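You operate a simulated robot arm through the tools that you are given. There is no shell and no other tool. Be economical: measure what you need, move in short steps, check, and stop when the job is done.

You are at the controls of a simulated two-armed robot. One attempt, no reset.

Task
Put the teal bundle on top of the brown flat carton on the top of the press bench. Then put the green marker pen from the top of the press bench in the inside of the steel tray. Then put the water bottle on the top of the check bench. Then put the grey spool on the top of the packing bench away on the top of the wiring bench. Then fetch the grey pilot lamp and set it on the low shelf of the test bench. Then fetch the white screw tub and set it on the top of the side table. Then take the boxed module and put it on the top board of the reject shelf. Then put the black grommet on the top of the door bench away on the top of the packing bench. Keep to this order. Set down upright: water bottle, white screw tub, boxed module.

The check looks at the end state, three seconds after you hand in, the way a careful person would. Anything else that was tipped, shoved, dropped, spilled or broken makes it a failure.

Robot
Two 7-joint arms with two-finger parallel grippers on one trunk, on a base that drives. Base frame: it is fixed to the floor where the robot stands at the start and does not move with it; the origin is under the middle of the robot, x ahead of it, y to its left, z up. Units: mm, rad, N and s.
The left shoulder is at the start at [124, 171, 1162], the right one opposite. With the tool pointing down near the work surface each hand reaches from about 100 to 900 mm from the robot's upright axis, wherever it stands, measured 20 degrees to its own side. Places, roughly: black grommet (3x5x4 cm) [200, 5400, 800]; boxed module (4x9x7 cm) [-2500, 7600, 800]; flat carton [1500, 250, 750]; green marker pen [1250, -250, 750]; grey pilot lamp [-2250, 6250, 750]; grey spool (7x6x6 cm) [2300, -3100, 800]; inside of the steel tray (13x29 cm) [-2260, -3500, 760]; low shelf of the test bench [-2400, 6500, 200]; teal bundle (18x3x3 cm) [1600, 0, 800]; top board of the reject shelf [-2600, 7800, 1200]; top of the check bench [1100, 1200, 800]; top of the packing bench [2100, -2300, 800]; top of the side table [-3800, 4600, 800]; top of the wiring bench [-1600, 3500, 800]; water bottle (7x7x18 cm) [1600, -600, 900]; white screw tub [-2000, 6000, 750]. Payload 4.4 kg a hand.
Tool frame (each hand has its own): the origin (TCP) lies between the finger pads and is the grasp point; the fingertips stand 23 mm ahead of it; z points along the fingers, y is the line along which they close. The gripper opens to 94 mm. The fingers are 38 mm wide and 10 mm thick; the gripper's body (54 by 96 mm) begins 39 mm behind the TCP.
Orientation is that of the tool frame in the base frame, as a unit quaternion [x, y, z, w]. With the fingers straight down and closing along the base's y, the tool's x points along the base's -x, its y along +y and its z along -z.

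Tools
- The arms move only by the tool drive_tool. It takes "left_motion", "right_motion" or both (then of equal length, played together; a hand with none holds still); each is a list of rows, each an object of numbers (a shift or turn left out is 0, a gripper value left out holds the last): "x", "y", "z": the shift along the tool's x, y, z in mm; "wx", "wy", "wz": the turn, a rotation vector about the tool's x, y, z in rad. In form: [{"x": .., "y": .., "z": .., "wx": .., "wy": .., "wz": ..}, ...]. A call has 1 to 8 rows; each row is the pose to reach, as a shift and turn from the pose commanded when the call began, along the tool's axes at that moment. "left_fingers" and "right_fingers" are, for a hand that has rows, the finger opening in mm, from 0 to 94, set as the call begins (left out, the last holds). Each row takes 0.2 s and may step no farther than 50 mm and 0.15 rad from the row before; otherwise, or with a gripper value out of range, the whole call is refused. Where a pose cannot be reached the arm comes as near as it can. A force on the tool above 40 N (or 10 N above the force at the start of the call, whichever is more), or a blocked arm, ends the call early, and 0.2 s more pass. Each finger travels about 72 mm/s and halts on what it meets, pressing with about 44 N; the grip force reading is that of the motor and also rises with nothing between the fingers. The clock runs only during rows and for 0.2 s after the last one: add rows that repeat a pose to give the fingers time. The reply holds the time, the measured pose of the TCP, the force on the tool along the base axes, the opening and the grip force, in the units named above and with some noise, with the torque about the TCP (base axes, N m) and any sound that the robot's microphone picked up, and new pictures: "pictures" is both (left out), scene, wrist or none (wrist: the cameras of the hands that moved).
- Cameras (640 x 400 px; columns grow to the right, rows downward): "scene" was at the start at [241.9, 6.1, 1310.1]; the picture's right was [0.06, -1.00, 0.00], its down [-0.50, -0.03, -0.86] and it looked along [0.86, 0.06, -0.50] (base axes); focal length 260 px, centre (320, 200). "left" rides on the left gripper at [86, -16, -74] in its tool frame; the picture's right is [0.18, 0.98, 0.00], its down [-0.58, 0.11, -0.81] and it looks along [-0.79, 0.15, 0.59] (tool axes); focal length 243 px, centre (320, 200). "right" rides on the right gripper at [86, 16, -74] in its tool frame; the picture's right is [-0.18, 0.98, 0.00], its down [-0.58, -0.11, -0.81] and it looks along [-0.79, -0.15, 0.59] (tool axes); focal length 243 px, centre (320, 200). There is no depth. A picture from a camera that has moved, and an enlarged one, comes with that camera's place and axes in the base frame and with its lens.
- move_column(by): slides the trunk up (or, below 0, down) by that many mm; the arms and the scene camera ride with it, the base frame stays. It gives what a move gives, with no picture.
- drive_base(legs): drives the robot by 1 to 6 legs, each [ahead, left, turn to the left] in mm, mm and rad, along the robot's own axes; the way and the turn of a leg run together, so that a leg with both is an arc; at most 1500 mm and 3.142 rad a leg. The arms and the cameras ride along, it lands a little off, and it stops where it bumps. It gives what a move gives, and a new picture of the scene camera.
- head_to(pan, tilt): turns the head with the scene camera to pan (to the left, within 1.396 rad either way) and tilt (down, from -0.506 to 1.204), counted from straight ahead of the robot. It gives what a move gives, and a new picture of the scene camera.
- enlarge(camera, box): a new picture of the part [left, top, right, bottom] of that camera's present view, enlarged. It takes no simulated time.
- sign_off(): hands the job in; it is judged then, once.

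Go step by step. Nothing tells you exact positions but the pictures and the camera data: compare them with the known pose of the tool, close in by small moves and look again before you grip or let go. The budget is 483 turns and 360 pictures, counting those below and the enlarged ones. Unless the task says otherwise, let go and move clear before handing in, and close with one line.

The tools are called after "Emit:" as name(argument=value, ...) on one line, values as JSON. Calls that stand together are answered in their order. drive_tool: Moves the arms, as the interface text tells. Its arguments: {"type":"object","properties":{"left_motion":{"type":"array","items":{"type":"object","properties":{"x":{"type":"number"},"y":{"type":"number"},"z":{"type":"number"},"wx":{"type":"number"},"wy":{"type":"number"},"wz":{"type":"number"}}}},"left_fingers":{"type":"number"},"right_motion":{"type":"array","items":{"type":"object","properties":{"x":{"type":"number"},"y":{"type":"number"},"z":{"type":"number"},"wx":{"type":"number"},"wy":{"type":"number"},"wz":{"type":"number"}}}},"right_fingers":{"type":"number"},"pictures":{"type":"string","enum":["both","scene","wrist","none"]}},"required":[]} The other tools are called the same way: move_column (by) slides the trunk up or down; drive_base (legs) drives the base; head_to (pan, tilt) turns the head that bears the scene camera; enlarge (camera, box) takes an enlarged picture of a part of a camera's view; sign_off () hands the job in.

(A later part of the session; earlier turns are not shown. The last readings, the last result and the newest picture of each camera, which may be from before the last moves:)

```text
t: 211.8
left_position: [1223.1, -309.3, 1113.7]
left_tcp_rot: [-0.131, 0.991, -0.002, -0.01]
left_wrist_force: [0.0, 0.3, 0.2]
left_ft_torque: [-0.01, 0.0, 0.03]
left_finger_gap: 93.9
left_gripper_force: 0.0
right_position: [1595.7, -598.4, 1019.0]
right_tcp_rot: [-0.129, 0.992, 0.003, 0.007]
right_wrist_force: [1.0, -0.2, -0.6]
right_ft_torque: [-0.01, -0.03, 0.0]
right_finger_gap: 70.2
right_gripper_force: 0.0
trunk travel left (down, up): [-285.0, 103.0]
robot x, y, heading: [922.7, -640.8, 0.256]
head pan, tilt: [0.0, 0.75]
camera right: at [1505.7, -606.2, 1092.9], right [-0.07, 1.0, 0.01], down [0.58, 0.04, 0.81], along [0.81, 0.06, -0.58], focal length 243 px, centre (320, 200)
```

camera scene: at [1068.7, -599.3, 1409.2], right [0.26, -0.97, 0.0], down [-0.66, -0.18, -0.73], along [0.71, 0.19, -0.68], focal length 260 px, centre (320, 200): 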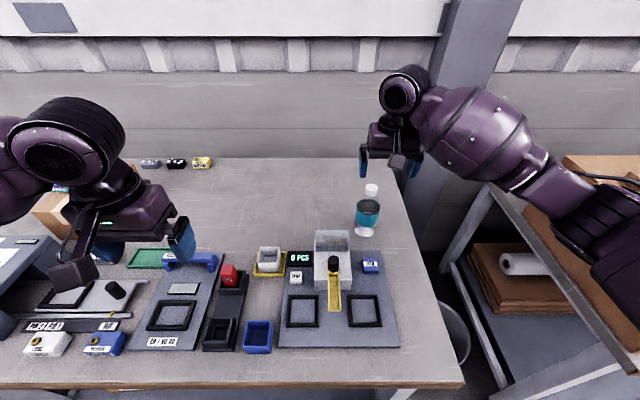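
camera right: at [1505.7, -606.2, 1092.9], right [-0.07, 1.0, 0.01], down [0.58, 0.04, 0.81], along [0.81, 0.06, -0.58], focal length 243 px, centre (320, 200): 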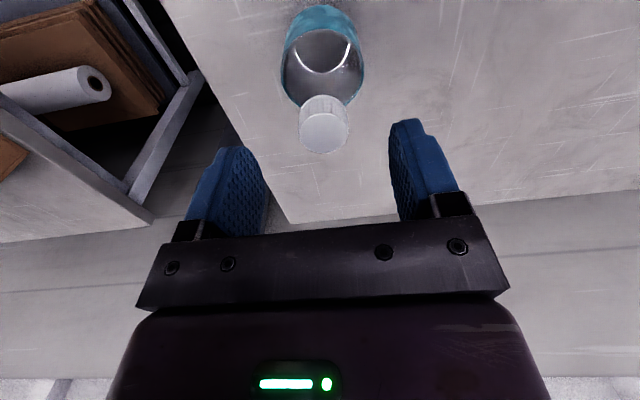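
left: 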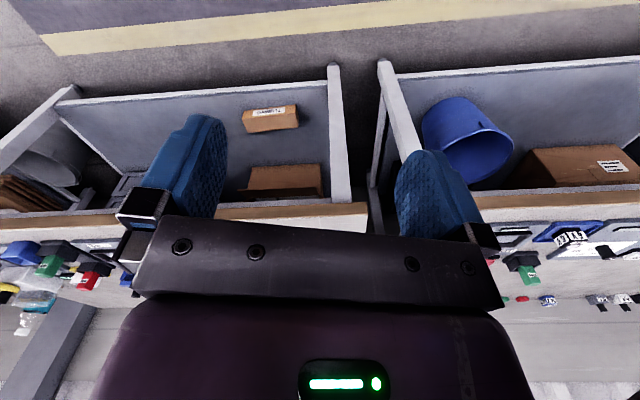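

The cap is directly below the TCP. I'll descend and grip it.

Emit:
drive_tool(right_motion=[{"z": 25}, {"z": 48}], pictures="wrist")

Emit:
drive_tool(right_motion=[{"z": 0}, {"z": 0}, {"z": 0}, {"z": 0}], right_fingers=10, pictures="wrist")

```text
t: 212.3
left_position: [1221.7, -308.9, 1113.8]
left_tcp_rot: [-0.131, 0.991, -0.002, -0.01]
left_wrist_force: [-0.1, -0.2, 0.4]
left_ft_torque: [-0.01, -0.02, 0.02]
left_finger_gap: 94.2
left_gripper_force: 0.1
right_position: [1595.9, -598.9, 971.2]
right_tcp_rot: [-0.129, 0.992, 0.002, 0.007]
right_wrist_force: [-0.8, 0.9, 0.5]
right_ft_torque: [-0.01, 0.0, -0.01]
right_finger_gap: 69.8
right_gripper_force: 0.1
trunk travel left (down, up): [-285.0, 103.0]
robot x, y, heading: [919.4, -638.9, 0.264]
head pan, tilt: [0.0, 0.75]
camera right: at [1506.5, -606.4, 1045.4], right [-0.07, 1.0, 0.0], down [0.58, 0.04, 0.81], along [0.81, 0.06, -0.58], focal length 243 px, centre (320, 200)
```

right: 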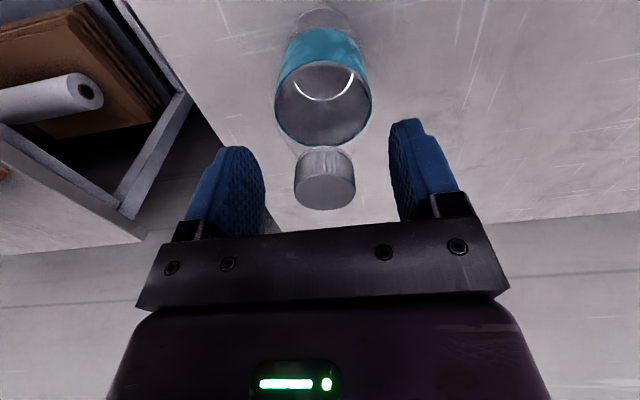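

```text
t: 213.3
left_position: [1223.3, -308.4, 1114.3]
left_tcp_rot: [-0.13, 0.991, -0.002, -0.01]
left_wrist_force: [-0.2, 0.7, 0.2]
left_ft_torque: [0.01, -0.01, 0.02]
left_finger_gap: 93.8
left_gripper_force: 0.1
right_position: [1595.9, -597.9, 971.6]
right_tcp_rot: [-0.129, 0.992, 0.002, 0.006]
right_wrist_force: [0.3, 0.5, -0.4]
right_ft_torque: [0.04, -0.08, -0.02]
right_finger_gap: 31.1
right_gripper_force: 44.7
trunk travel left (down, up): [-285.0, 103.0]
robot x, y, heading: [921.4, -642.8, 0.263]
head pan, tilt: [0.0, 0.75]
camera right: at [1506.6, -606.3, 1045.6], right [-0.07, 1.0, 0.0], down [0.58, 0.04, 0.81], along [0.81, 0.06, -0.58], focal length 243 px, centre (320, 200)
```

right: 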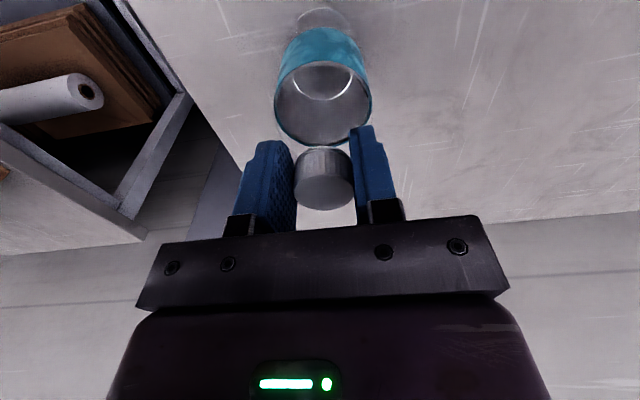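

The cap is held at 31 mm. I'll lift it.

Emit:
drive_tool(right_motion=[{"z": -20}, {"z": -50}, {"z": -90}, {"z": -130}, {"z": -170}], pictures="both")

```text
t: 214.6
left_position: [1221.1, -309.3, 1114.0]
left_tcp_rot: [-0.131, 0.991, -0.002, -0.009]
left_wrist_force: [0.3, -0.1, 0.5]
left_ft_torque: [0.02, -0.02, 0.03]
left_finger_gap: 94.0
left_gripper_force: 0.0
right_position: [1593.5, -599.7, 1142.0]
right_tcp_rot: [-0.129, 0.992, 0.002, 0.006]
right_wrist_force: [-0.4, 0.0, -3.2]
right_ft_torque: [0.0, -0.01, -0.03]
right_finger_gap: 30.7
right_gripper_force: 44.3
trunk travel left (down, up): [-285.0, 103.0]
robot x, y, heading: [921.8, -638.0, 0.264]
head pan, tilt: [0.0, 0.75]
camera scene: at [1067.7, -600.7, 1409.4], right [0.26, -0.97, 0.0], down [-0.66, -0.18, -0.73], along [0.71, 0.19, -0.68], focal length 260 px, centre (320, 200)
camera right: at [1504.1, -606.7, 1216.2], right [-0.07, 1.0, 0.0], down [0.58, 0.04, 0.81], along [0.81, 0.06, -0.58], focal length 243 px, centre (320, 200)
```

scene: 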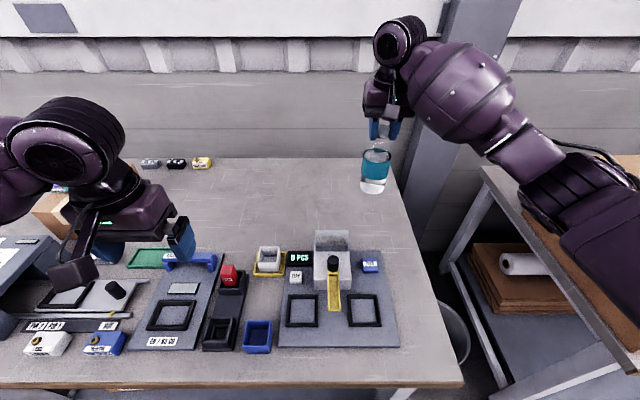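
right: 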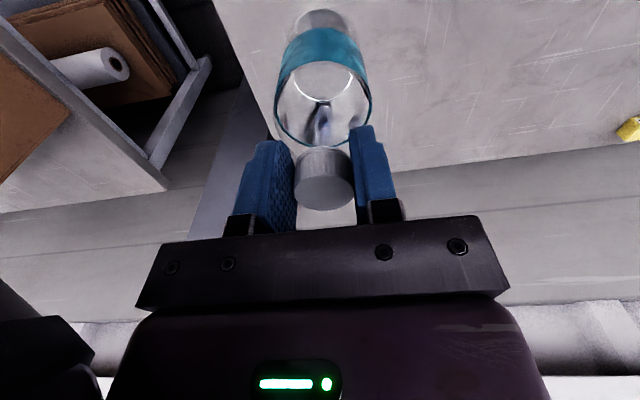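

The bottle hangs cleanly from the hand. I'll back off and slide left toward the check bench.

Emit:
drive_base(legs=[[-330, 0, 0], [0, 1450, 0]])

Emit:
head_to(pan=0.3, tilt=0.6)

```text
t: 229.2
left_position: [533.6, 1011.5, 1112.8]
left_tcp_rot: [-0.129, 0.992, -0.002, -0.01]
left_wrist_force: [-0.3, -0.2, 0.4]
left_ft_torque: [0.0, 0.01, -0.04]
left_finger_gap: 94.0
left_gripper_force: 0.2
right_position: [903.1, 720.6, 1140.5]
right_tcp_rot: [-0.127, 0.992, 0.002, 0.006]
right_wrist_force: [-0.7, 0.3, -2.7]
right_ft_torque: [0.01, 0.03, 0.01]
right_finger_gap: 30.9
right_gripper_force: 44.0
trunk travel left (down, up): [-285.0, 103.0]
robot x, y, heading: [228.5, 681.1, 0.258]
head pan, tilt: [0.0, 0.75]
camera scene: at [378.3, 720.9, 1409.2], right [0.26, -0.97, 0.0], down [-0.66, -0.18, -0.73], along [0.71, 0.19, -0.68], focal length 260 px, centre (320, 200)
```

scene: 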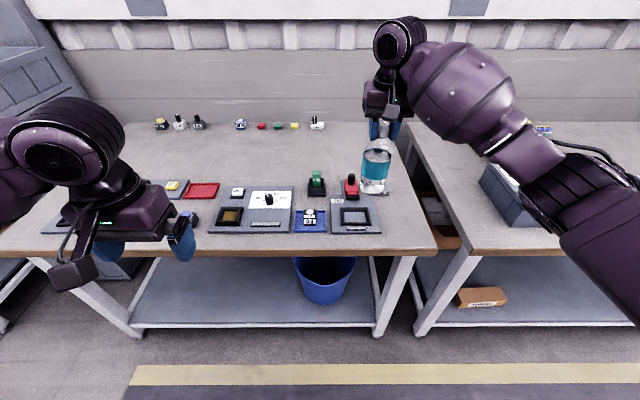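

```text
t: 230.0
left_position: [532.5, 1012.1, 1114.0]
left_tcp_rot: [-0.13, 0.991, -0.002, -0.01]
left_wrist_force: [-0.1, 0.6, 0.6]
left_ft_torque: [0.0, 0.0, -0.01]
left_finger_gap: 94.1
left_gripper_force: 0.1
right_position: [902.6, 721.9, 1140.7]
right_tcp_rot: [-0.128, 0.992, 0.002, 0.005]
right_wrist_force: [-0.6, 0.9, -3.4]
right_ft_torque: [0.0, 0.04, -0.03]
right_finger_gap: 31.1
right_gripper_force: 43.9
trunk travel left (down, up): [-285.0, 103.0]
robot x, y, heading: [228.0, 681.0, 0.26]
head pan, tilt: [0.3, 0.6]
camera scene: at [373.1, 746.4, 1422.1], right [0.53, -0.85, 0.0], down [-0.48, -0.3, -0.82], along [0.7, 0.44, -0.57], focal length 260 px, centre (320, 200)
```

scene: 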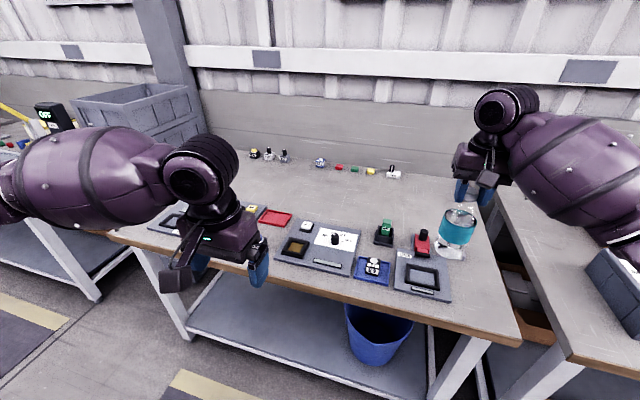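

There's a free strip on the check bench between the front fixtures and the back row of items. I'll aim for about (1203, 1102), and position the base first.

Emit:
drive_base(legs=[[0, 290, 0], [290, 0, 0]])

Emit:
head_to(pan=0, tilt=0.75)

```text
t: 234.8
left_position: [736.4, 1367.8, 1113.5]
left_tcp_rot: [-0.128, 0.992, -0.002, -0.01]
left_wrist_force: [-0.3, 1.0, -1.1]
left_ft_torque: [0.01, 0.0, 0.0]
left_finger_gap: 94.1
left_gripper_force: 0.0
right_position: [1107.1, 1076.9, 1140.7]
right_tcp_rot: [-0.127, 0.992, 0.001, 0.005]
right_wrist_force: [0.0, 1.2, -2.4]
right_ft_torque: [0.01, 0.0, -0.01]
right_finger_gap: 30.8
right_gripper_force: 44.0
trunk travel left (down, up): [-285.0, 103.0]
robot x, y, heading: [432.2, 1039.8, 0.253]
head pan, tilt: [0.3, 0.6]
camera scene: at [576.5, 1102.9, 1422.0], right [0.53, -0.85, 0.0], down [-0.48, -0.3, -0.82], along [0.7, 0.44, -0.57], focal length 260 px, centre (320, 200)
```

scene: 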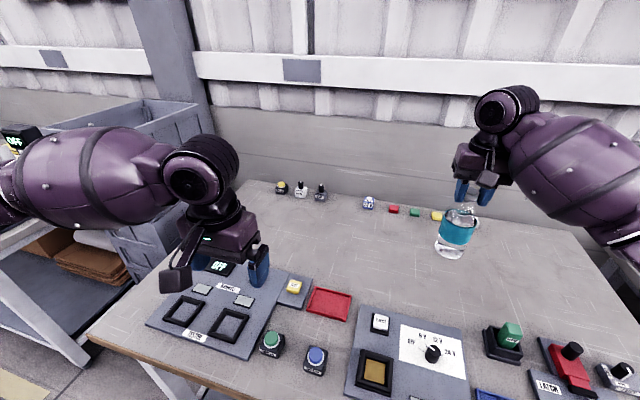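

```text
t: 235.6
left_position: [735.3, 1367.5, 1113.0]
left_tcp_rot: [-0.128, 0.992, -0.002, -0.01]
left_wrist_force: [-0.2, 0.6, 0.1]
left_ft_torque: [0.04, -0.03, -0.02]
left_finger_gap: 94.2
left_gripper_force: 0.1
right_position: [1105.3, 1075.8, 1141.4]
right_tcp_rot: [-0.127, 0.992, 0.002, 0.007]
right_wrist_force: [0.2, -0.4, -2.7]
right_ft_torque: [-0.04, 0.01, -0.02]
right_finger_gap: 31.0
right_gripper_force: 44.4
trunk travel left (down, up): [-285.0, 103.0]
robot x, y, heading: [428.8, 1041.0, 0.257]
head pan, tilt: [0.0, 0.75]
camera scene: at [580.8, 1077.1, 1409.3], right [0.26, -0.97, 0.0], down [-0.66, -0.18, -0.73], along [0.71, 0.19, -0.68], focal length 260 px, centre (320, 200)
```

scene: 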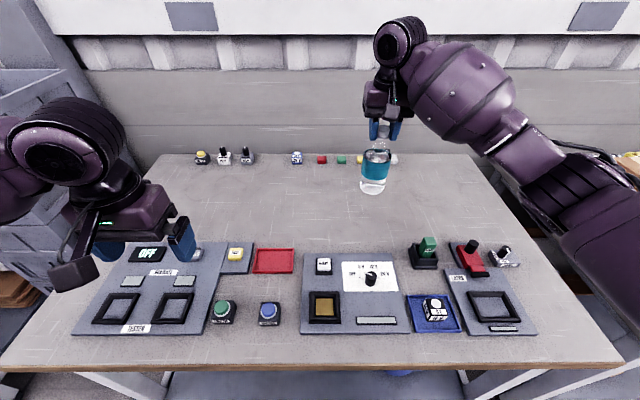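

The hand is just past the fixtures. I'll move 80 mm forward and lower the bottle.

Emit:
drive_tool(right_motion=[{"x": -40}, {"x": -80}, {"x": -80, "z": 45}, {"x": -80, "z": 90}, {"x": -80, "z": 130}, {"x": -80, "z": 155}], pictures="both")

```text
t: 237.0
left_position: [735.8, 1368.4, 1113.1]
left_tcp_rot: [-0.128, 0.992, -0.002, -0.011]
left_wrist_force: [-0.6, -0.4, 0.6]
left_ft_torque: [-0.02, 0.0, -0.02]
left_finger_gap: 94.1
left_gripper_force: 0.1
right_position: [1186.1, 1097.4, 986.3]
right_tcp_rot: [-0.128, 0.992, 0.002, 0.006]
right_wrist_force: [-0.3, 0.7, -2.5]
right_ft_torque: [-0.01, 0.06, 0.0]
right_finger_gap: 31.2
right_gripper_force: 44.5
trunk travel left (down, up): [-285.0, 103.0]
robot x, y, heading: [431.3, 1038.7, 0.26]
head pan, tilt: [0.0, 0.75]
camera scene: at [581.0, 1077.1, 1409.2], right [0.26, -0.97, 0.0], down [-0.66, -0.17, -0.73], along [0.71, 0.19, -0.68], focal length 260 px, centre (320, 200)
camera right: at [1097.0, 1090.5, 1060.6], right [-0.07, 1.0, 0.0], down [0.58, 0.04, 0.81], along [0.81, 0.06, -0.58], focal length 243 px, centre (320, 200)
```

scene: 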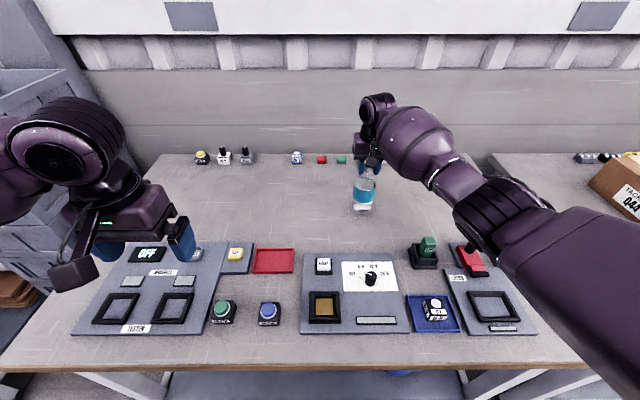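
right: 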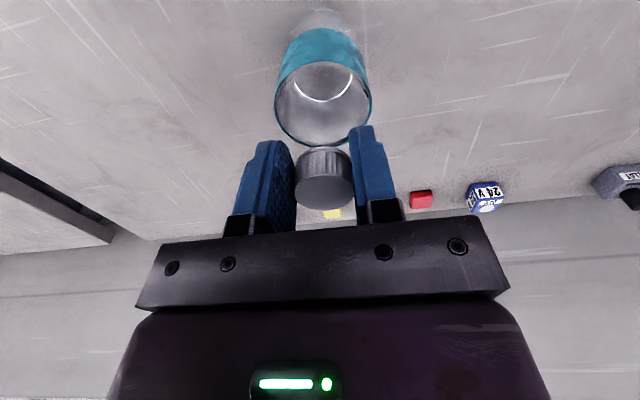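

The bottle is clear of everything, about 15 mm above the bench. I'll lower gently to contact.

Emit:
drive_tool(right_motion=[{"z": 5}, {"z": 9}, {"z": 12}, {"z": 15}, {"z": 17}], pictures="none")

```text
t: 238.2
left_position: [735.0, 1368.6, 1114.9]
left_tcp_rot: [-0.128, 0.992, -0.003, -0.009]
left_wrist_force: [-0.2, 0.9, -1.0]
left_ft_torque: [0.02, 0.01, 0.0]
left_finger_gap: 93.8
left_gripper_force: 0.1
right_position: [1186.0, 1097.7, 970.6]
right_tcp_rot: [-0.127, 0.992, 0.002, 0.007]
right_wrist_force: [-0.6, -1.5, 3.1]
right_ft_torque: [-0.29, 0.08, -0.02]
right_finger_gap: 30.8
right_gripper_force: 44.1
trunk travel left (down, up): [-285.0, 103.0]
robot x, y, heading: [433.3, 1034.4, 0.26]
head pan, tilt: [0.0, 0.75]
```

The force turned positive, so the bottle is touching down. I'll release and rise straight up.

Emit:
drive_tool(right_motion=[{"z": 0}, {"z": 0}, {"z": 0}], right_fingers=70, pictures="none")

Emit:
drive_tool(right_motion=[{"z": -30}, {"z": -70}, {"z": -115}, {"z": -160}, {"z": -160, "x": 50}, {"z": -160, "x": 100}, {"z": -160, "x": 150}], pictures="scene")

```text
t: 239.0
left_position: [735.1, 1367.3, 1113.3]
left_tcp_rot: [-0.129, 0.992, -0.002, -0.01]
left_wrist_force: [0.6, 0.0, -0.2]
left_ft_torque: [0.0, 0.02, -0.01]
left_finger_gap: 93.8
left_gripper_force: 0.1
right_position: [1186.6, 1097.2, 970.7]
right_tcp_rot: [-0.126, 0.992, 0.002, 0.007]
right_wrist_force: [-0.3, -0.5, 0.1]
right_ft_torque: [0.02, 0.03, 0.02]
right_finger_gap: 69.9
right_gripper_force: 0.1
trunk travel left (down, up): [-285.0, 103.0]
robot x, y, heading: [429.1, 1037.0, 0.259]
head pan, tilt: [0.0, 0.75]
```

```text
t: 240.6
left_position: [735.4, 1368.0, 1115.0]
left_tcp_rot: [-0.129, 0.992, -0.001, -0.009]
left_wrist_force: [-0.8, -0.3, 0.2]
left_ft_torque: [-0.01, -0.02, 0.05]
left_finger_gap: 94.1
left_gripper_force: 0.0
right_position: [1037.9, 1057.4, 1129.0]
right_tcp_rot: [-0.127, 0.992, 0.001, 0.007]
right_wrist_force: [0.3, -0.7, 0.0]
right_ft_torque: [0.03, 0.0, 0.01]
right_finger_gap: 69.9
right_gripper_force: 0.1
trunk travel left (down, up): [-285.0, 103.0]
robot x, y, heading: [436.7, 1037.5, 0.257]
head pan, tilt: [0.0, 0.75]
camera scene: at [579.9, 1075.8, 1409.5], right [0.26, -0.97, 0.0], down [-0.66, -0.17, -0.73], along [0.71, 0.19, -0.68], focal length 260 px, centre (320, 200)
```

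scene: 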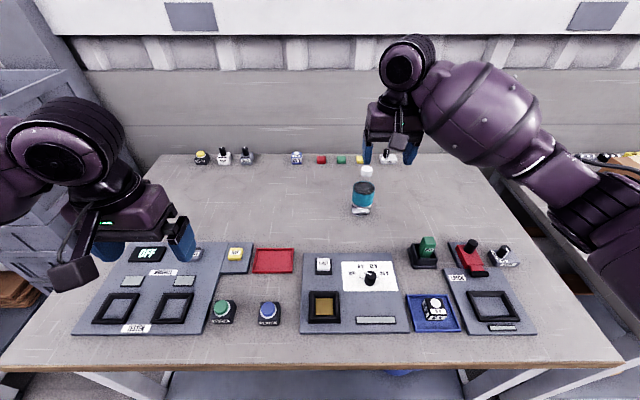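

The bottle stands upright on the check bench. Next is the grey spool on the packing bench, far to the right. I'll tuck the right hand, back off, and travel along the aisle.

Emit:
drive_tool(right_motion=[{"x": 45}, {"x": 90}, {"x": 135}, {"x": 170}], right_fingers=94, pictures="none")

Emit:
drive_base(legs=[[-230, 0, 0.008], [0, -1450, 0], [0, -1000, 0]])

Emit:
head_to(pan=-0.9, tilt=0.4)

```text
t: 241.6
left_position: [735.8, 1368.9, 1113.9]
left_tcp_rot: [-0.129, 0.992, -0.002, -0.01]
left_wrist_force: [0.3, 0.1, -0.2]
left_ft_torque: [0.0, -0.01, -0.03]
left_finger_gap: 94.0
left_gripper_force: 0.1
right_position: [873.7, 1017.0, 1128.1]
right_tcp_rot: [-0.126, 0.992, 0.002, 0.006]
right_wrist_force: [0.0, -0.3, -0.1]
right_ft_torque: [-0.04, 0.01, 0.0]
right_finger_gap: 93.8
right_gripper_force: 0.1
trunk travel left (down, up): [-285.0, 103.0]
robot x, y, heading: [430.8, 1039.4, 0.256]
head pan, tilt: [0.0, 0.75]
```

```text
t: 264.5
left_position: [1151.2, -1063.5, 1112.5]
left_tcp_rot: [-0.124, 0.992, -0.003, -0.01]
left_wrist_force: [0.9, -1.1, -0.7]
left_ft_torque: [-0.01, 0.0, -0.01]
left_finger_gap: 94.1
left_gripper_force: 0.1
right_position: [1288.8, -1416.2, 1126.4]
right_tcp_rot: [-0.123, 0.992, 0.002, 0.006]
right_wrist_force: [-1.1, -0.1, 0.6]
right_ft_torque: [-0.03, 0.01, 0.01]
right_finger_gap: 93.9
right_gripper_force: 0.0
trunk travel left (down, up): [-285.0, 103.0]
robot x, y, heading: [846.0, -1392.8, 0.25]
head pan, tilt: [0.0, 0.75]
camera scene: at [995.1, -1353.2, 1409.3], right [0.25, -0.97, 0.0], down [-0.66, -0.17, -0.73], along [0.71, 0.18, -0.68], focal length 260 px, centre (320, 200)
```

scene: 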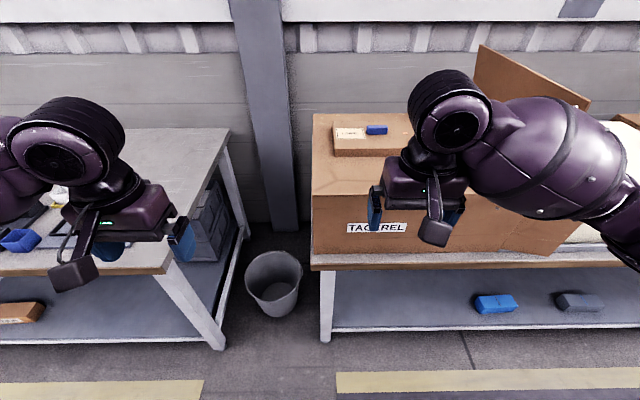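

```text
t: 265.7
left_position: [1151.9, -1064.0, 1113.9]
left_tcp_rot: [-0.124, 0.992, -0.003, -0.01]
left_wrist_force: [0.0, 0.1, 0.0]
left_ft_torque: [0.02, -0.03, -0.03]
left_finger_gap: 93.9
left_gripper_force: 0.1
right_position: [1288.8, -1415.8, 1125.9]
right_tcp_rot: [-0.122, 0.992, 0.002, 0.007]
right_wrist_force: [0.2, 0.2, 0.1]
right_ft_torque: [0.03, 0.02, 0.02]
right_finger_gap: 94.3
right_gripper_force: 0.1
trunk travel left (down, up): [-285.0, 103.0]
robot x, y, heading: [847.1, -1391.2, 0.251]
head pan, tilt: [-0.901, 0.4]
camera scene: at [988.5, -1429.6, 1440.4], right [-0.61, -0.8, 0.0], down [-0.31, 0.24, -0.92], along [0.73, -0.56, -0.39], focal length 260 px, centre (320, 200)
```

scene: 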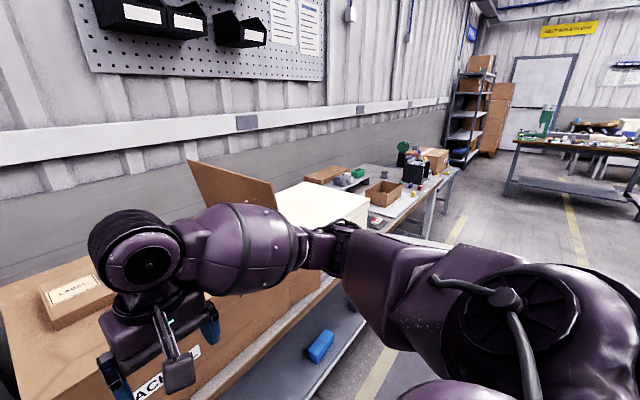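

The packing bench lies ahead on the right. I'll continue along the aisle and then look at it head-on.

Emit:
drive_base(legs=[[0, 0, 0.018], [0, -1300, 0], [0, -450, 0]])

Emit:
head_to(pan=0, tilt=0.75)

```text
t: 281.9
left_position: [1621.3, -2753.7, 1114.6]
left_tcp_rot: [-0.139, 0.99, -0.001, -0.011]
left_wrist_force: [0.3, -0.7, -0.8]
left_ft_torque: [-0.02, -0.03, -0.01]
left_finger_gap: 94.3
left_gripper_force: 0.0
right_position: [1768.5, -3102.9, 1125.8]
right_tcp_rot: [-0.138, 0.99, 0.002, 0.007]
right_wrist_force: [-0.1, 0.3, 0.4]
right_ft_torque: [0.0, 0.0, -0.01]
right_finger_gap: 94.2
right_gripper_force: 0.2
trunk travel left (down, up): [-285.0, 103.0]
robot x, y, heading: [1326.1, -3090.8, 0.277]
head pan, tilt: [-0.901, 0.4]
camera scene: at [1469.0, -3124.7, 1440.4], right [-0.58, -0.81, 0.0], down [-0.32, 0.23, -0.92], along [0.75, -0.54, -0.39], focal length 260 px, centre (320, 200)
```

scene: 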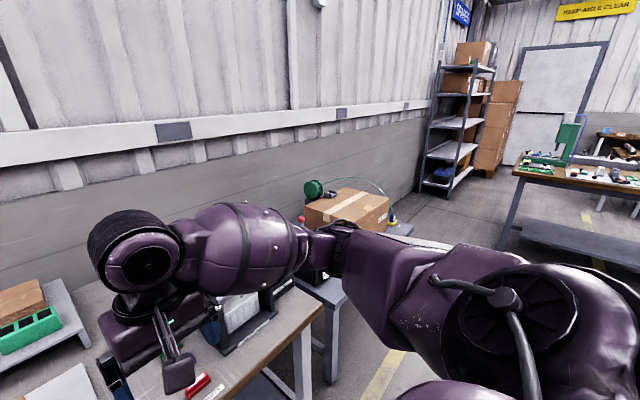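

```text
t: 283.1
left_position: [1621.4, -2754.0, 1114.3]
left_tcp_rot: [-0.139, 0.99, -0.002, -0.011]
left_wrist_force: [0.8, -0.2, -1.0]
left_ft_torque: [0.01, -0.02, 0.03]
left_finger_gap: 94.0
left_gripper_force: 0.2
right_position: [1768.7, -3101.8, 1127.2]
right_tcp_rot: [-0.136, 0.991, 0.002, 0.005]
right_wrist_force: [0.3, -0.1, -0.1]
right_ft_torque: [0.05, 0.03, 0.01]
right_finger_gap: 94.0
right_gripper_force: 0.1
trunk travel left (down, up): [-285.0, 103.0]
robot x, y, heading: [1326.3, -3086.6, 0.276]
head pan, tilt: [0.0, 0.75]
camera scene: at [1473.3, -3047.8, 1409.3], right [0.28, -0.96, 0.0], down [-0.66, -0.19, -0.73], along [0.7, 0.2, -0.68], focal length 260 px, centre (320, 200)
```

scene: 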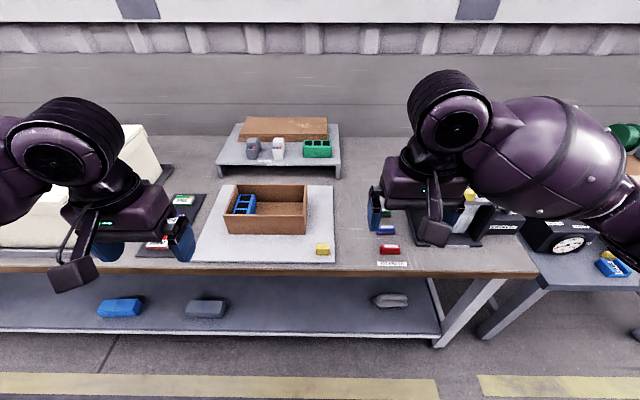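

The expected spool location is hidden behind my right hand. I'll swing that hand right to see.

Emit:
drive_tool(right_motion=[{"y": -45, "x": 30}, {"y": -90, "x": 60}, {"y": -135, "x": 90}, {"y": -180, "x": 110}, {"y": -225, "x": 130}], pictures="scene")

Emit:
enlarge(camera="scene", box=[340, 140, 500, 270])

Emit:
enlarge(camera="scene", box=[200, 100, 360, 200])

```text
refused: row 1 steps farther than a row can; nothing moved
```

```text
3.08 times, centred on (420, 205) of scene
camera zoom: at [1473.3, -3047.8, 1409.3], right [0.28, -0.96, 0.0], down [-0.66, -0.19, -0.73], along [0.7, 0.2, -0.68], focal length 801 px, centre (12, 185)
```

zoom: 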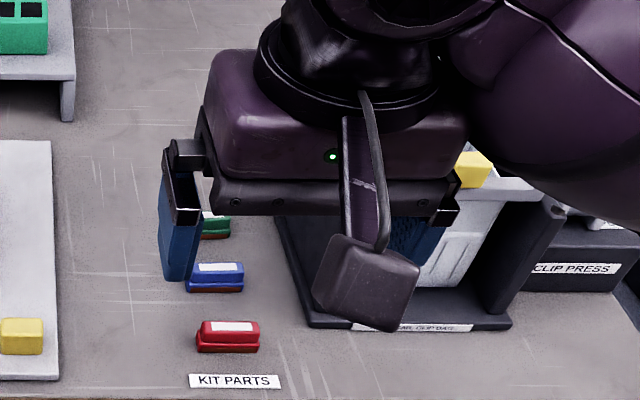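

```text
4.00 times, centred on (280, 150) of scene
camera zoom: at [1473.3, -3047.8, 1409.3], right [0.28, -0.96, 0.0], down [-0.66, -0.19, -0.73], along [0.7, 0.2, -0.68], focal length 1042 px, centre (480, 400)
```

zoom: 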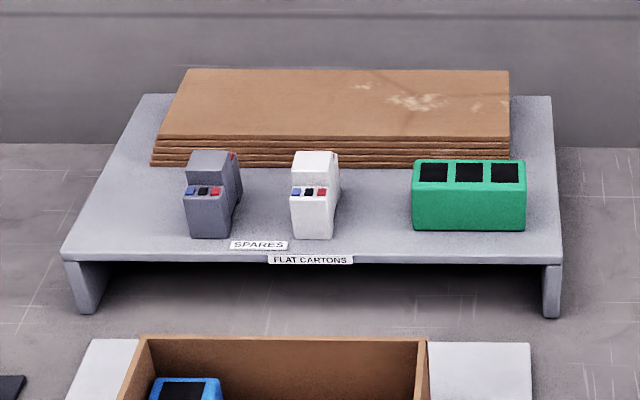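

Emit:
drive_tool(right_motion=[{"y": -40, "x": 20}, {"y": -80, "x": 40}, {"y": -120, "x": 60}, {"y": -160, "x": 80}, {"y": -200, "x": 100}, {"y": -240, "x": 110}], pictures="scene")

```text
t: 284.4
left_position: [1621.7, -2750.6, 1113.3]
left_tcp_rot: [-0.139, 0.99, -0.004, -0.009]
left_wrist_force: [-0.4, 0.3, 0.9]
left_ft_torque: [-0.04, -0.02, 0.0]
left_finger_gap: 93.9
left_gripper_force: 0.0
right_position: [1733.4, -3356.9, 1133.1]
right_tcp_rot: [-0.144, 0.989, 0.004, 0.023]
right_wrist_force: [-2.5, -2.9, -6.4]
right_ft_torque: [0.21, -0.18, -0.02]
right_finger_gap: 94.1
right_gripper_force: 0.0
right hand out of reach, approached as far as the arm can: row 4, 5
trunk travel left (down, up): [-285.0, 103.0]
robot x, y, heading: [1325.2, -3089.6, 0.286]
head pan, tilt: [0.0, 0.75]
camera scene: at [1471.0, -3045.4, 1409.9], right [0.28, -0.96, 0.0], down [-0.65, -0.19, -0.73], along [0.7, 0.2, -0.68], focal length 260 px, centre (320, 200)
```

scene: 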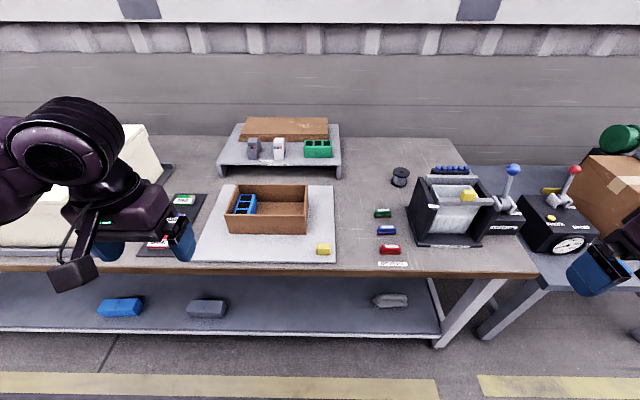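

I can see the spool at about (2271, -3123), beside a fixture. I'll ease the right hand back in and enlarge.

Emit:
drive_tool(right_motion=[{"y": 40}, {"y": 70}], pictures="none")

Emit:
enlarge(camera="scene", box=[350, 140, 470, 220])

```text
t: 285.1
left_position: [1622.3, -2756.0, 1114.9]
left_tcp_rot: [-0.139, 0.99, -0.001, -0.01]
left_wrist_force: [-0.8, -0.7, 0.3]
left_ft_torque: [0.05, -0.01, -0.05]
left_finger_gap: 93.9
left_gripper_force: 0.1
right_position: [1730.4, -3308.5, 1143.6]
right_tcp_rot: [-0.148, 0.988, 0.009, 0.041]
right_wrist_force: [-1.0, -1.7, -4.8]
right_ft_torque: [0.11, -0.05, 0.03]
right_finger_gap: 94.3
right_gripper_force: 0.1
right hand out of reach, approached as far as the arm can: row 2
trunk travel left (down, up): [-285.0, 103.0]
robot x, y, heading: [1327.0, -3089.5, 0.283]
head pan, tilt: [0.0, 0.75]
```

```text
5.00 times, centred on (410, 180) of scene
camera zoom: at [1472.9, -3050.2, 1409.4], right [0.28, -0.96, 0.0], down [-0.66, -0.19, -0.73], along [0.7, 0.2, -0.68], focal length 1302 px, centre (-130, 300)
```

zoom: 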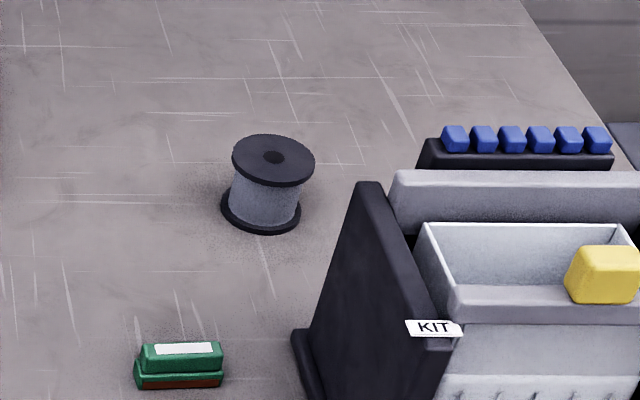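

The spool stands upright on its flange. The left arm suits it better because the fixture with levers is on the right. I'll first bring the right arm back to a relaxed pose.

Emit:
drive_tool(right_motion=[{"y": 40, "x": -20}, {"y": 80, "x": -40}, {"y": 120, "x": -60}, {"y": 150, "x": -80}], pictures="scene")

```text
t: 286.1
left_position: [1623.7, -2755.0, 1113.5]
left_tcp_rot: [-0.138, 0.99, -0.002, -0.01]
left_wrist_force: [0.5, 0.1, 0.3]
left_ft_torque: [-0.01, -0.03, -0.04]
left_finger_gap: 94.0
left_gripper_force: 0.1
right_position: [1756.8, -3153.5, 1128.4]
right_tcp_rot: [-0.137, 0.991, 0.002, 0.007]
right_wrist_force: [0.5, 0.5, 0.5]
right_ft_torque: [0.04, 0.02, 0.0]
right_finger_gap: 94.0
right_gripper_force: 0.0
right hand out of reach, approached as far as the arm can: row 4
trunk travel left (down, up): [-285.0, 103.0]
robot x, y, heading: [1326.9, -3091.2, 0.276]
head pan, tilt: [0.0, 0.75]
camera scene: at [1474.6, -3048.9, 1409.0], right [0.28, -0.96, 0.0], down [-0.66, -0.19, -0.73], along [0.7, 0.2, -0.68], focal length 260 px, centre (320, 200)
```

scene: 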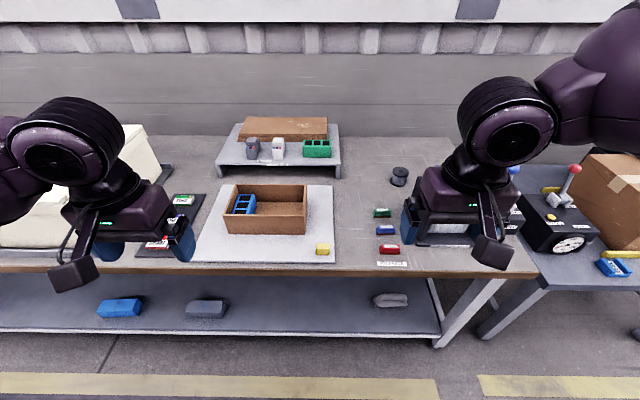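

I'll shift right and move closer so the spool is in front of the left hand.

Emit:
drive_base(legs=[[0, -380, -0.01], [150, 0, 0]])

```text
t: 290.9
left_position: [1872.6, -3080.6, 1112.8]
left_tcp_rot: [-0.134, 0.991, -0.002, -0.01]
left_wrist_force: [0.3, 0.1, -0.8]
left_ft_torque: [-0.05, 0.03, 0.01]
left_finger_gap: 93.8
left_gripper_force: 0.1
right_position: [2002.5, -3480.4, 1126.7]
right_tcp_rot: [-0.133, 0.991, 0.003, 0.005]
right_wrist_force: [0.2, 0.1, -0.1]
right_ft_torque: [0.03, 0.03, -0.03]
right_finger_gap: 94.0
right_gripper_force: 0.0
trunk travel left (down, up): [-285.0, 103.0]
robot x, y, heading: [1569.5, -3413.3, 0.273]
head pan, tilt: [0.0, 0.75]
camera scene: at [1720.8, -3372.7, 1409.1], right [0.27, -0.96, 0.0], down [-0.66, -0.18, -0.73], along [0.7, 0.19, -0.68], focal length 260 px, centre (320, 200)
```

scene: 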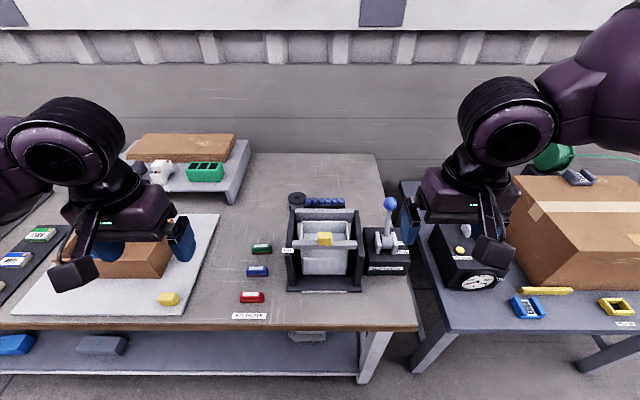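

I'll enlarge to locate the spool precisely behind the KIT fixture.

Emit:
enlarge(camera="scene", box=[250, 150, 410, 250])

```text
4.00 times, centred on (330, 200) of scene
camera zoom: at [1720.8, -3372.7, 1409.1], right [0.27, -0.96, 0.0], down [-0.66, -0.18, -0.73], along [0.7, 0.19, -0.68], focal length 1042 px, centre (280, 200)
```

zoom: 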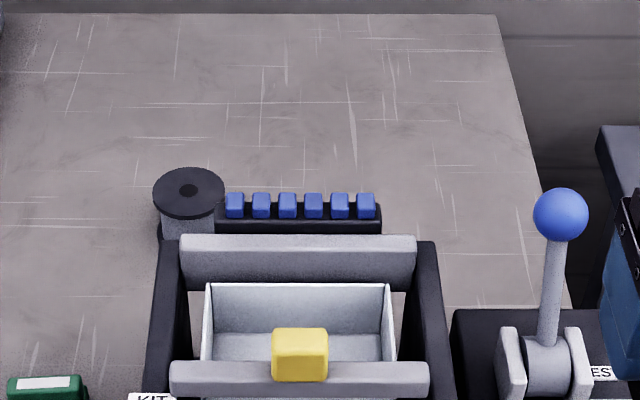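

I'll raise the right hand out of the way of the levers, lower the trunk for reach, then swing the left hand over the spool.

Emit:
drive_tool(right_motion=[{"z": -30, "x": 20}, {"z": -60, "x": 40}, {"z": -60, "x": 60}], pictures="none")

Emit:
move_column(by=-60)

Emit:
drive_tool(left_motion=[{"x": -45, "y": -18}, {"x": -90, "y": -36}, {"x": -135, "y": -54}, {"x": -180, "y": -72}, {"x": -225, "y": -90}, {"x": -270, "y": -108}, {"x": -315, "y": -126}, {"x": -358, "y": -144}], pictures="both")

```text
t: 291.7
left_position: [1871.3, -3080.1, 1114.3]
left_tcp_rot: [-0.134, 0.991, -0.002, -0.01]
left_wrist_force: [-0.4, -1.3, -1.0]
left_ft_torque: [0.02, 0.02, 0.0]
left_finger_gap: 94.0
left_gripper_force: 0.1
right_position: [1941.2, -3496.3, 1188.5]
right_tcp_rot: [-0.133, 0.991, 0.003, 0.007]
right_wrist_force: [-0.2, 0.1, 0.8]
right_ft_torque: [-0.02, 0.01, 0.02]
right_finger_gap: 93.9
right_gripper_force: 0.1
trunk travel left (down, up): [-285.0, 103.0]
robot x, y, heading: [1569.6, -3411.7, 0.271]
head pan, tilt: [0.0, 0.75]
```

```text
t: 292.7
left_position: [1871.3, -3080.6, 1047.4]
left_tcp_rot: [-0.135, 0.991, -0.003, -0.023]
left_wrist_force: [-0.6, 0.1, 0.2]
left_ft_torque: [0.03, -0.04, 0.02]
left_finger_gap: 94.0
left_gripper_force: 0.2
right_position: [1946.8, -3495.3, 1117.0]
right_tcp_rot: [-0.133, 0.991, 0.0, -0.014]
right_wrist_force: [-0.7, -0.4, 0.9]
right_ft_torque: [0.03, -0.06, -0.01]
right_finger_gap: 93.9
right_gripper_force: 0.2
trunk travel left (down, up): [-225.0, 163.0]
robot x, y, heading: [1573.1, -3416.1, 0.274]
head pan, tilt: [0.0, 0.75]
```

```text
t: 294.5
left_position: [2256.9, -3125.1, 1028.4]
left_tcp_rot: [-0.133, 0.991, -0.003, -0.025]
left_wrist_force: [0.3, 0.5, 0.3]
left_ft_torque: [0.0, -0.01, 0.04]
left_finger_gap: 93.9
left_gripper_force: 0.2
right_position: [1951.1, -3495.8, 1114.9]
right_tcp_rot: [-0.132, 0.991, 0.0, -0.016]
right_wrist_force: [0.3, -0.6, -0.2]
right_ft_torque: [0.0, 0.0, 0.02]
right_finger_gap: 94.2
right_gripper_force: 0.1
trunk travel left (down, up): [-225.0, 163.0]
robot x, y, heading: [1569.4, -3416.3, 0.267]
head pan, tilt: [0.0, 0.75]
camera scene: at [1755.7, -3364.4, 1345.6], right [0.27, -0.96, 0.0], down [-0.66, -0.18, -0.73], along [0.7, 0.2, -0.68], focal length 260 px, centre (320, 200)
camera left: at [2182.4, -3162.3, 1107.3], right [-0.44, 0.9, 0.01], down [0.57, 0.27, 0.78], along [0.7, 0.34, -0.63], focal length 243 px, centre (320, 200)
```

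scene: 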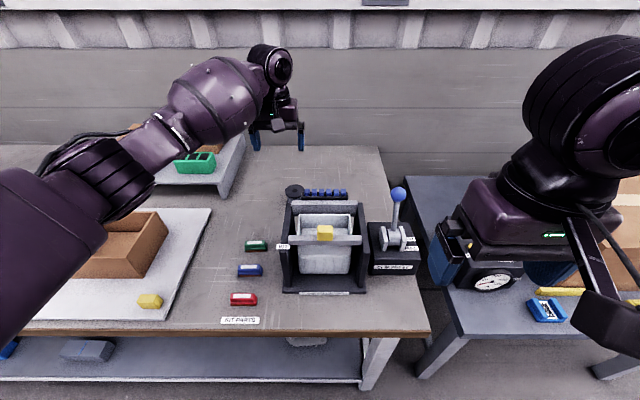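
left: 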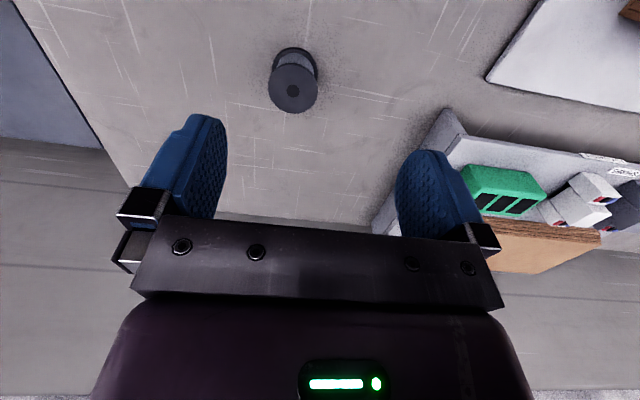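

Triangulating gives the spool at about (2315, -3127), with its top near z≈820, so this bench seems lower. I'll correct the position and tilt and descend partway.

Emit:
drive_tool(left_motion=[{"x": -28, "y": -8, "wy": -0.025}, {"x": -55, "y": -17, "wy": -0.05}, {"x": -55, "y": -17, "z": 40, "wy": -0.05}, {"x": -55, "y": -17, "z": 80, "wy": -0.05}], pictures="both")

```text
t: 295.5
left_position: [2311.8, -3125.8, 944.8]
left_tcp_rot: [-0.134, 0.991, 0.001, 0.0]
left_wrist_force: [-0.2, 0.1, 1.3]
left_ft_torque: [0.0, 0.0, -0.01]
left_finger_gap: 93.9
left_gripper_force: 0.0
right_position: [1949.5, -3494.8, 1115.0]
right_tcp_rot: [-0.132, 0.991, -0.001, -0.017]
right_wrist_force: [1.0, 0.2, 0.3]
right_ft_torque: [0.0, -0.05, 0.01]
right_finger_gap: 93.9
right_gripper_force: 0.1
trunk travel left (down, up): [-225.0, 163.0]
robot x, y, heading: [1572.4, -3413.1, 0.267]
head pan, tilt: [0.0, 0.75]
camera scene: at [1755.3, -3363.5, 1345.7], right [0.27, -0.96, 0.0], down [-0.66, -0.18, -0.73], along [0.7, 0.2, -0.68], focal length 260 px, centre (320, 200)
camera left: at [2233.4, -3164.3, 1020.9], right [-0.44, 0.9, 0.0], down [0.53, 0.26, 0.81], along [0.73, 0.35, -0.59], focal length 243 px, centre (320, 200)
```

scene: 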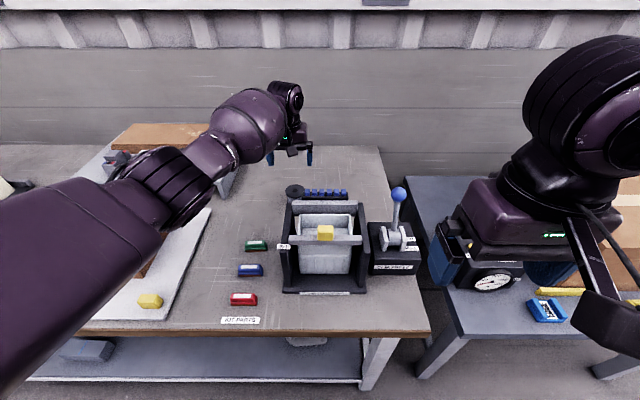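
left: 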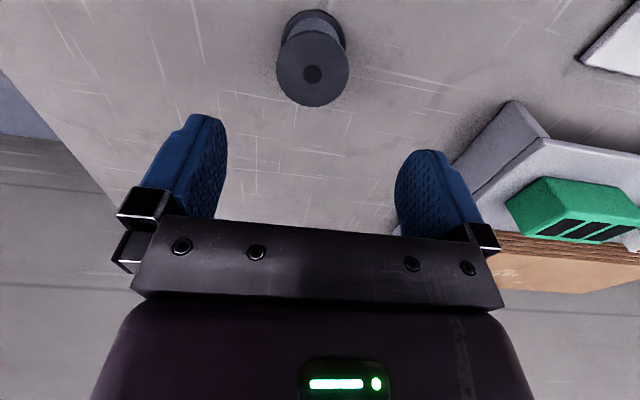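

Everything is clear. I'll shift 10 mm forward and descend closer.

Emit:
drive_tool(left_motion=[{"x": -10, "y": -6, "z": 40}, {"x": -10, "y": -6, "z": 85}], pictures="wrist")

```text
t: 296.1
left_position: [2310.9, -3127.4, 857.8]
left_tcp_rot: [-0.134, 0.991, 0.0, 0.0]
left_wrist_force: [0.3, -0.1, 0.1]
left_ft_torque: [-0.01, 0.01, -0.03]
left_finger_gap: 94.1
left_gripper_force: 0.0
left hand out of reach, approached as far as the arm can: row 2
right_position: [1949.9, -3492.2, 1115.1]
right_tcp_rot: [-0.133, 0.991, -0.001, -0.017]
right_wrist_force: [0.5, -0.3, -0.1]
right_ft_torque: [-0.04, -0.02, 0.01]
right_finger_gap: 94.0
right_gripper_force: 0.1
trunk travel left (down, up): [-225.0, 163.0]
robot x, y, heading: [1569.6, -3415.1, 0.273]
head pan, tilt: [0.0, 0.75]
camera left: at [2231.5, -3165.9, 933.3], right [-0.44, 0.9, 0.0], down [0.53, 0.26, 0.81], along [0.72, 0.35, -0.59], focal length 243 px, centre (320, 200)
```

left: 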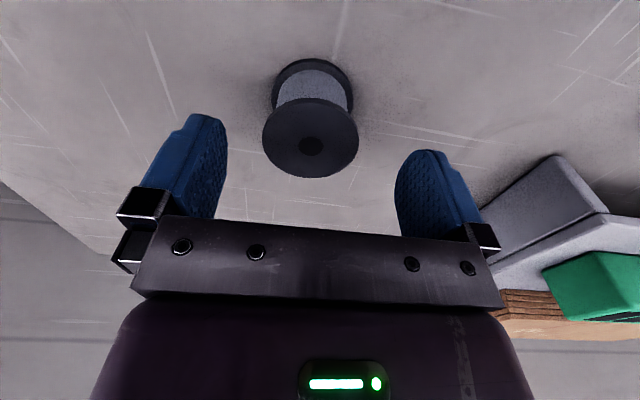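

I'm at the reach limit. I'll lift, bring the base 70 mm closer, and try again.

Emit:
drive_tool(left_motion=[{"z": -40}, {"z": -70, "x": 35}, {"z": -70, "x": 70}], pictures="none")

Emit:
drive_base(legs=[[75, 0, 0]])

Emit:
drive_tool(left_motion=[{"z": 30}, {"z": 65}], pictures="wrist")

```text
t: 296.9
left_position: [2241.0, -3148.0, 930.1]
left_tcp_rot: [-0.135, 0.991, 0.0, -0.001]
left_wrist_force: [0.0, 0.4, 0.8]
left_ft_torque: [-0.02, 0.0, 0.03]
left_finger_gap: 94.0
left_gripper_force: 0.0
right_position: [1949.4, -3495.0, 1115.5]
right_tcp_rot: [-0.132, 0.991, -0.001, -0.016]
right_wrist_force: [-0.1, 0.9, 0.7]
right_ft_torque: [0.02, -0.02, 0.0]
right_finger_gap: 94.3
right_gripper_force: 0.2
trunk travel left (down, up): [-225.0, 163.0]
robot x, y, heading: [1572.8, -3417.4, 0.266]
head pan, tilt: [0.0, 0.75]
```

```text
t: 297.9
left_position: [2313.7, -3128.3, 929.4]
left_tcp_rot: [-0.135, 0.991, -0.001, 0.0]
left_wrist_force: [-0.1, 1.2, -0.9]
left_ft_torque: [0.0, 0.04, 0.0]
left_finger_gap: 93.8
left_gripper_force: 0.1
right_position: [2022.6, -3474.0, 1115.4]
right_tcp_rot: [-0.132, 0.991, -0.001, -0.016]
right_wrist_force: [0.4, 0.6, -0.9]
right_ft_torque: [-0.01, 0.03, -0.01]
right_finger_gap: 94.2
right_gripper_force: 0.0
trunk travel left (down, up): [-225.0, 163.0]
robot x, y, heading: [1643.8, -3390.0, 0.274]
head pan, tilt: [0.0, 0.75]
camera scene: at [1827.2, -3343.1, 1345.6], right [0.27, -0.96, 0.0], down [-0.66, -0.18, -0.73], along [0.7, 0.2, -0.68], focal length 260 px, centre (320, 200)
```

scene: 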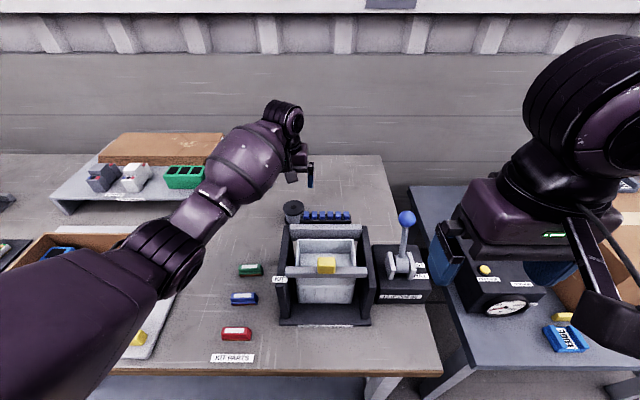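

```text
t: 298.5
left_position: [2313.6, -3128.0, 863.3]
left_tcp_rot: [-0.134, 0.991, 0.0, 0.001]
left_wrist_force: [-0.2, -0.5, -0.4]
left_ft_torque: [0.04, 0.02, -0.05]
left_finger_gap: 94.2
left_gripper_force: 0.0
right_position: [2020.8, -3475.4, 1115.6]
right_tcp_rot: [-0.133, 0.991, -0.001, -0.017]
right_wrist_force: [0.2, -0.2, 1.6]
right_ft_torque: [0.01, 0.01, 0.0]
right_finger_gap: 93.9
right_gripper_force: 0.0
trunk travel left (down, up): [-225.0, 163.0]
robot x, y, heading: [1641.6, -3394.1, 0.269]
head pan, tilt: [0.0, 0.75]
camera left: at [2234.9, -3166.5, 940.1], right [-0.44, 0.9, 0.0], down [0.53, 0.26, 0.81], along [0.73, 0.35, -0.59], focal length 243 px, centre (320, 200)
```

left: 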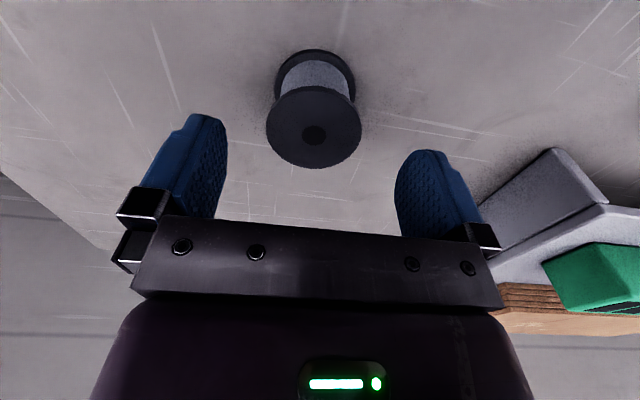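

The spool is centred. I'll descend to about mid-height with small steps.

Emit:
drive_tool(left_motion=[{"z": 25}, {"z": 45}, {"z": 55}], pictures="wrist")

```text
t: 299.3
left_position: [2313.6, -3129.3, 808.9]
left_tcp_rot: [-0.134, 0.991, -0.001, -0.001]
left_wrist_force: [-0.5, -0.3, 0.3]
left_ft_torque: [0.0, -0.01, 0.0]
left_finger_gap: 94.1
left_gripper_force: 0.0
right_position: [2021.1, -3475.1, 1115.3]
right_tcp_rot: [-0.133, 0.991, -0.001, -0.016]
right_wrist_force: [-0.9, -0.3, 0.1]
right_ft_torque: [-0.03, -0.01, 0.0]
right_finger_gap: 94.0
right_gripper_force: 0.1
trunk travel left (down, up): [-225.0, 163.0]
robot x, y, heading: [1643.5, -3395.3, 0.272]
head pan, tilt: [0.0, 0.75]
camera left: at [2235.3, -3167.2, 885.0], right [-0.44, 0.9, 0.0], down [0.53, 0.26, 0.81], along [0.72, 0.35, -0.59], focal length 243 px, centre (320, 200)
```

left: 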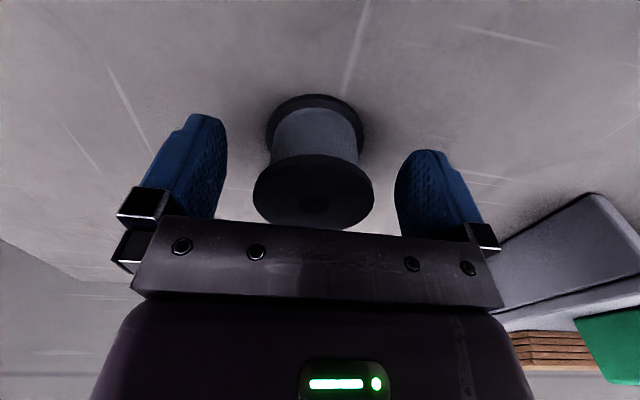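

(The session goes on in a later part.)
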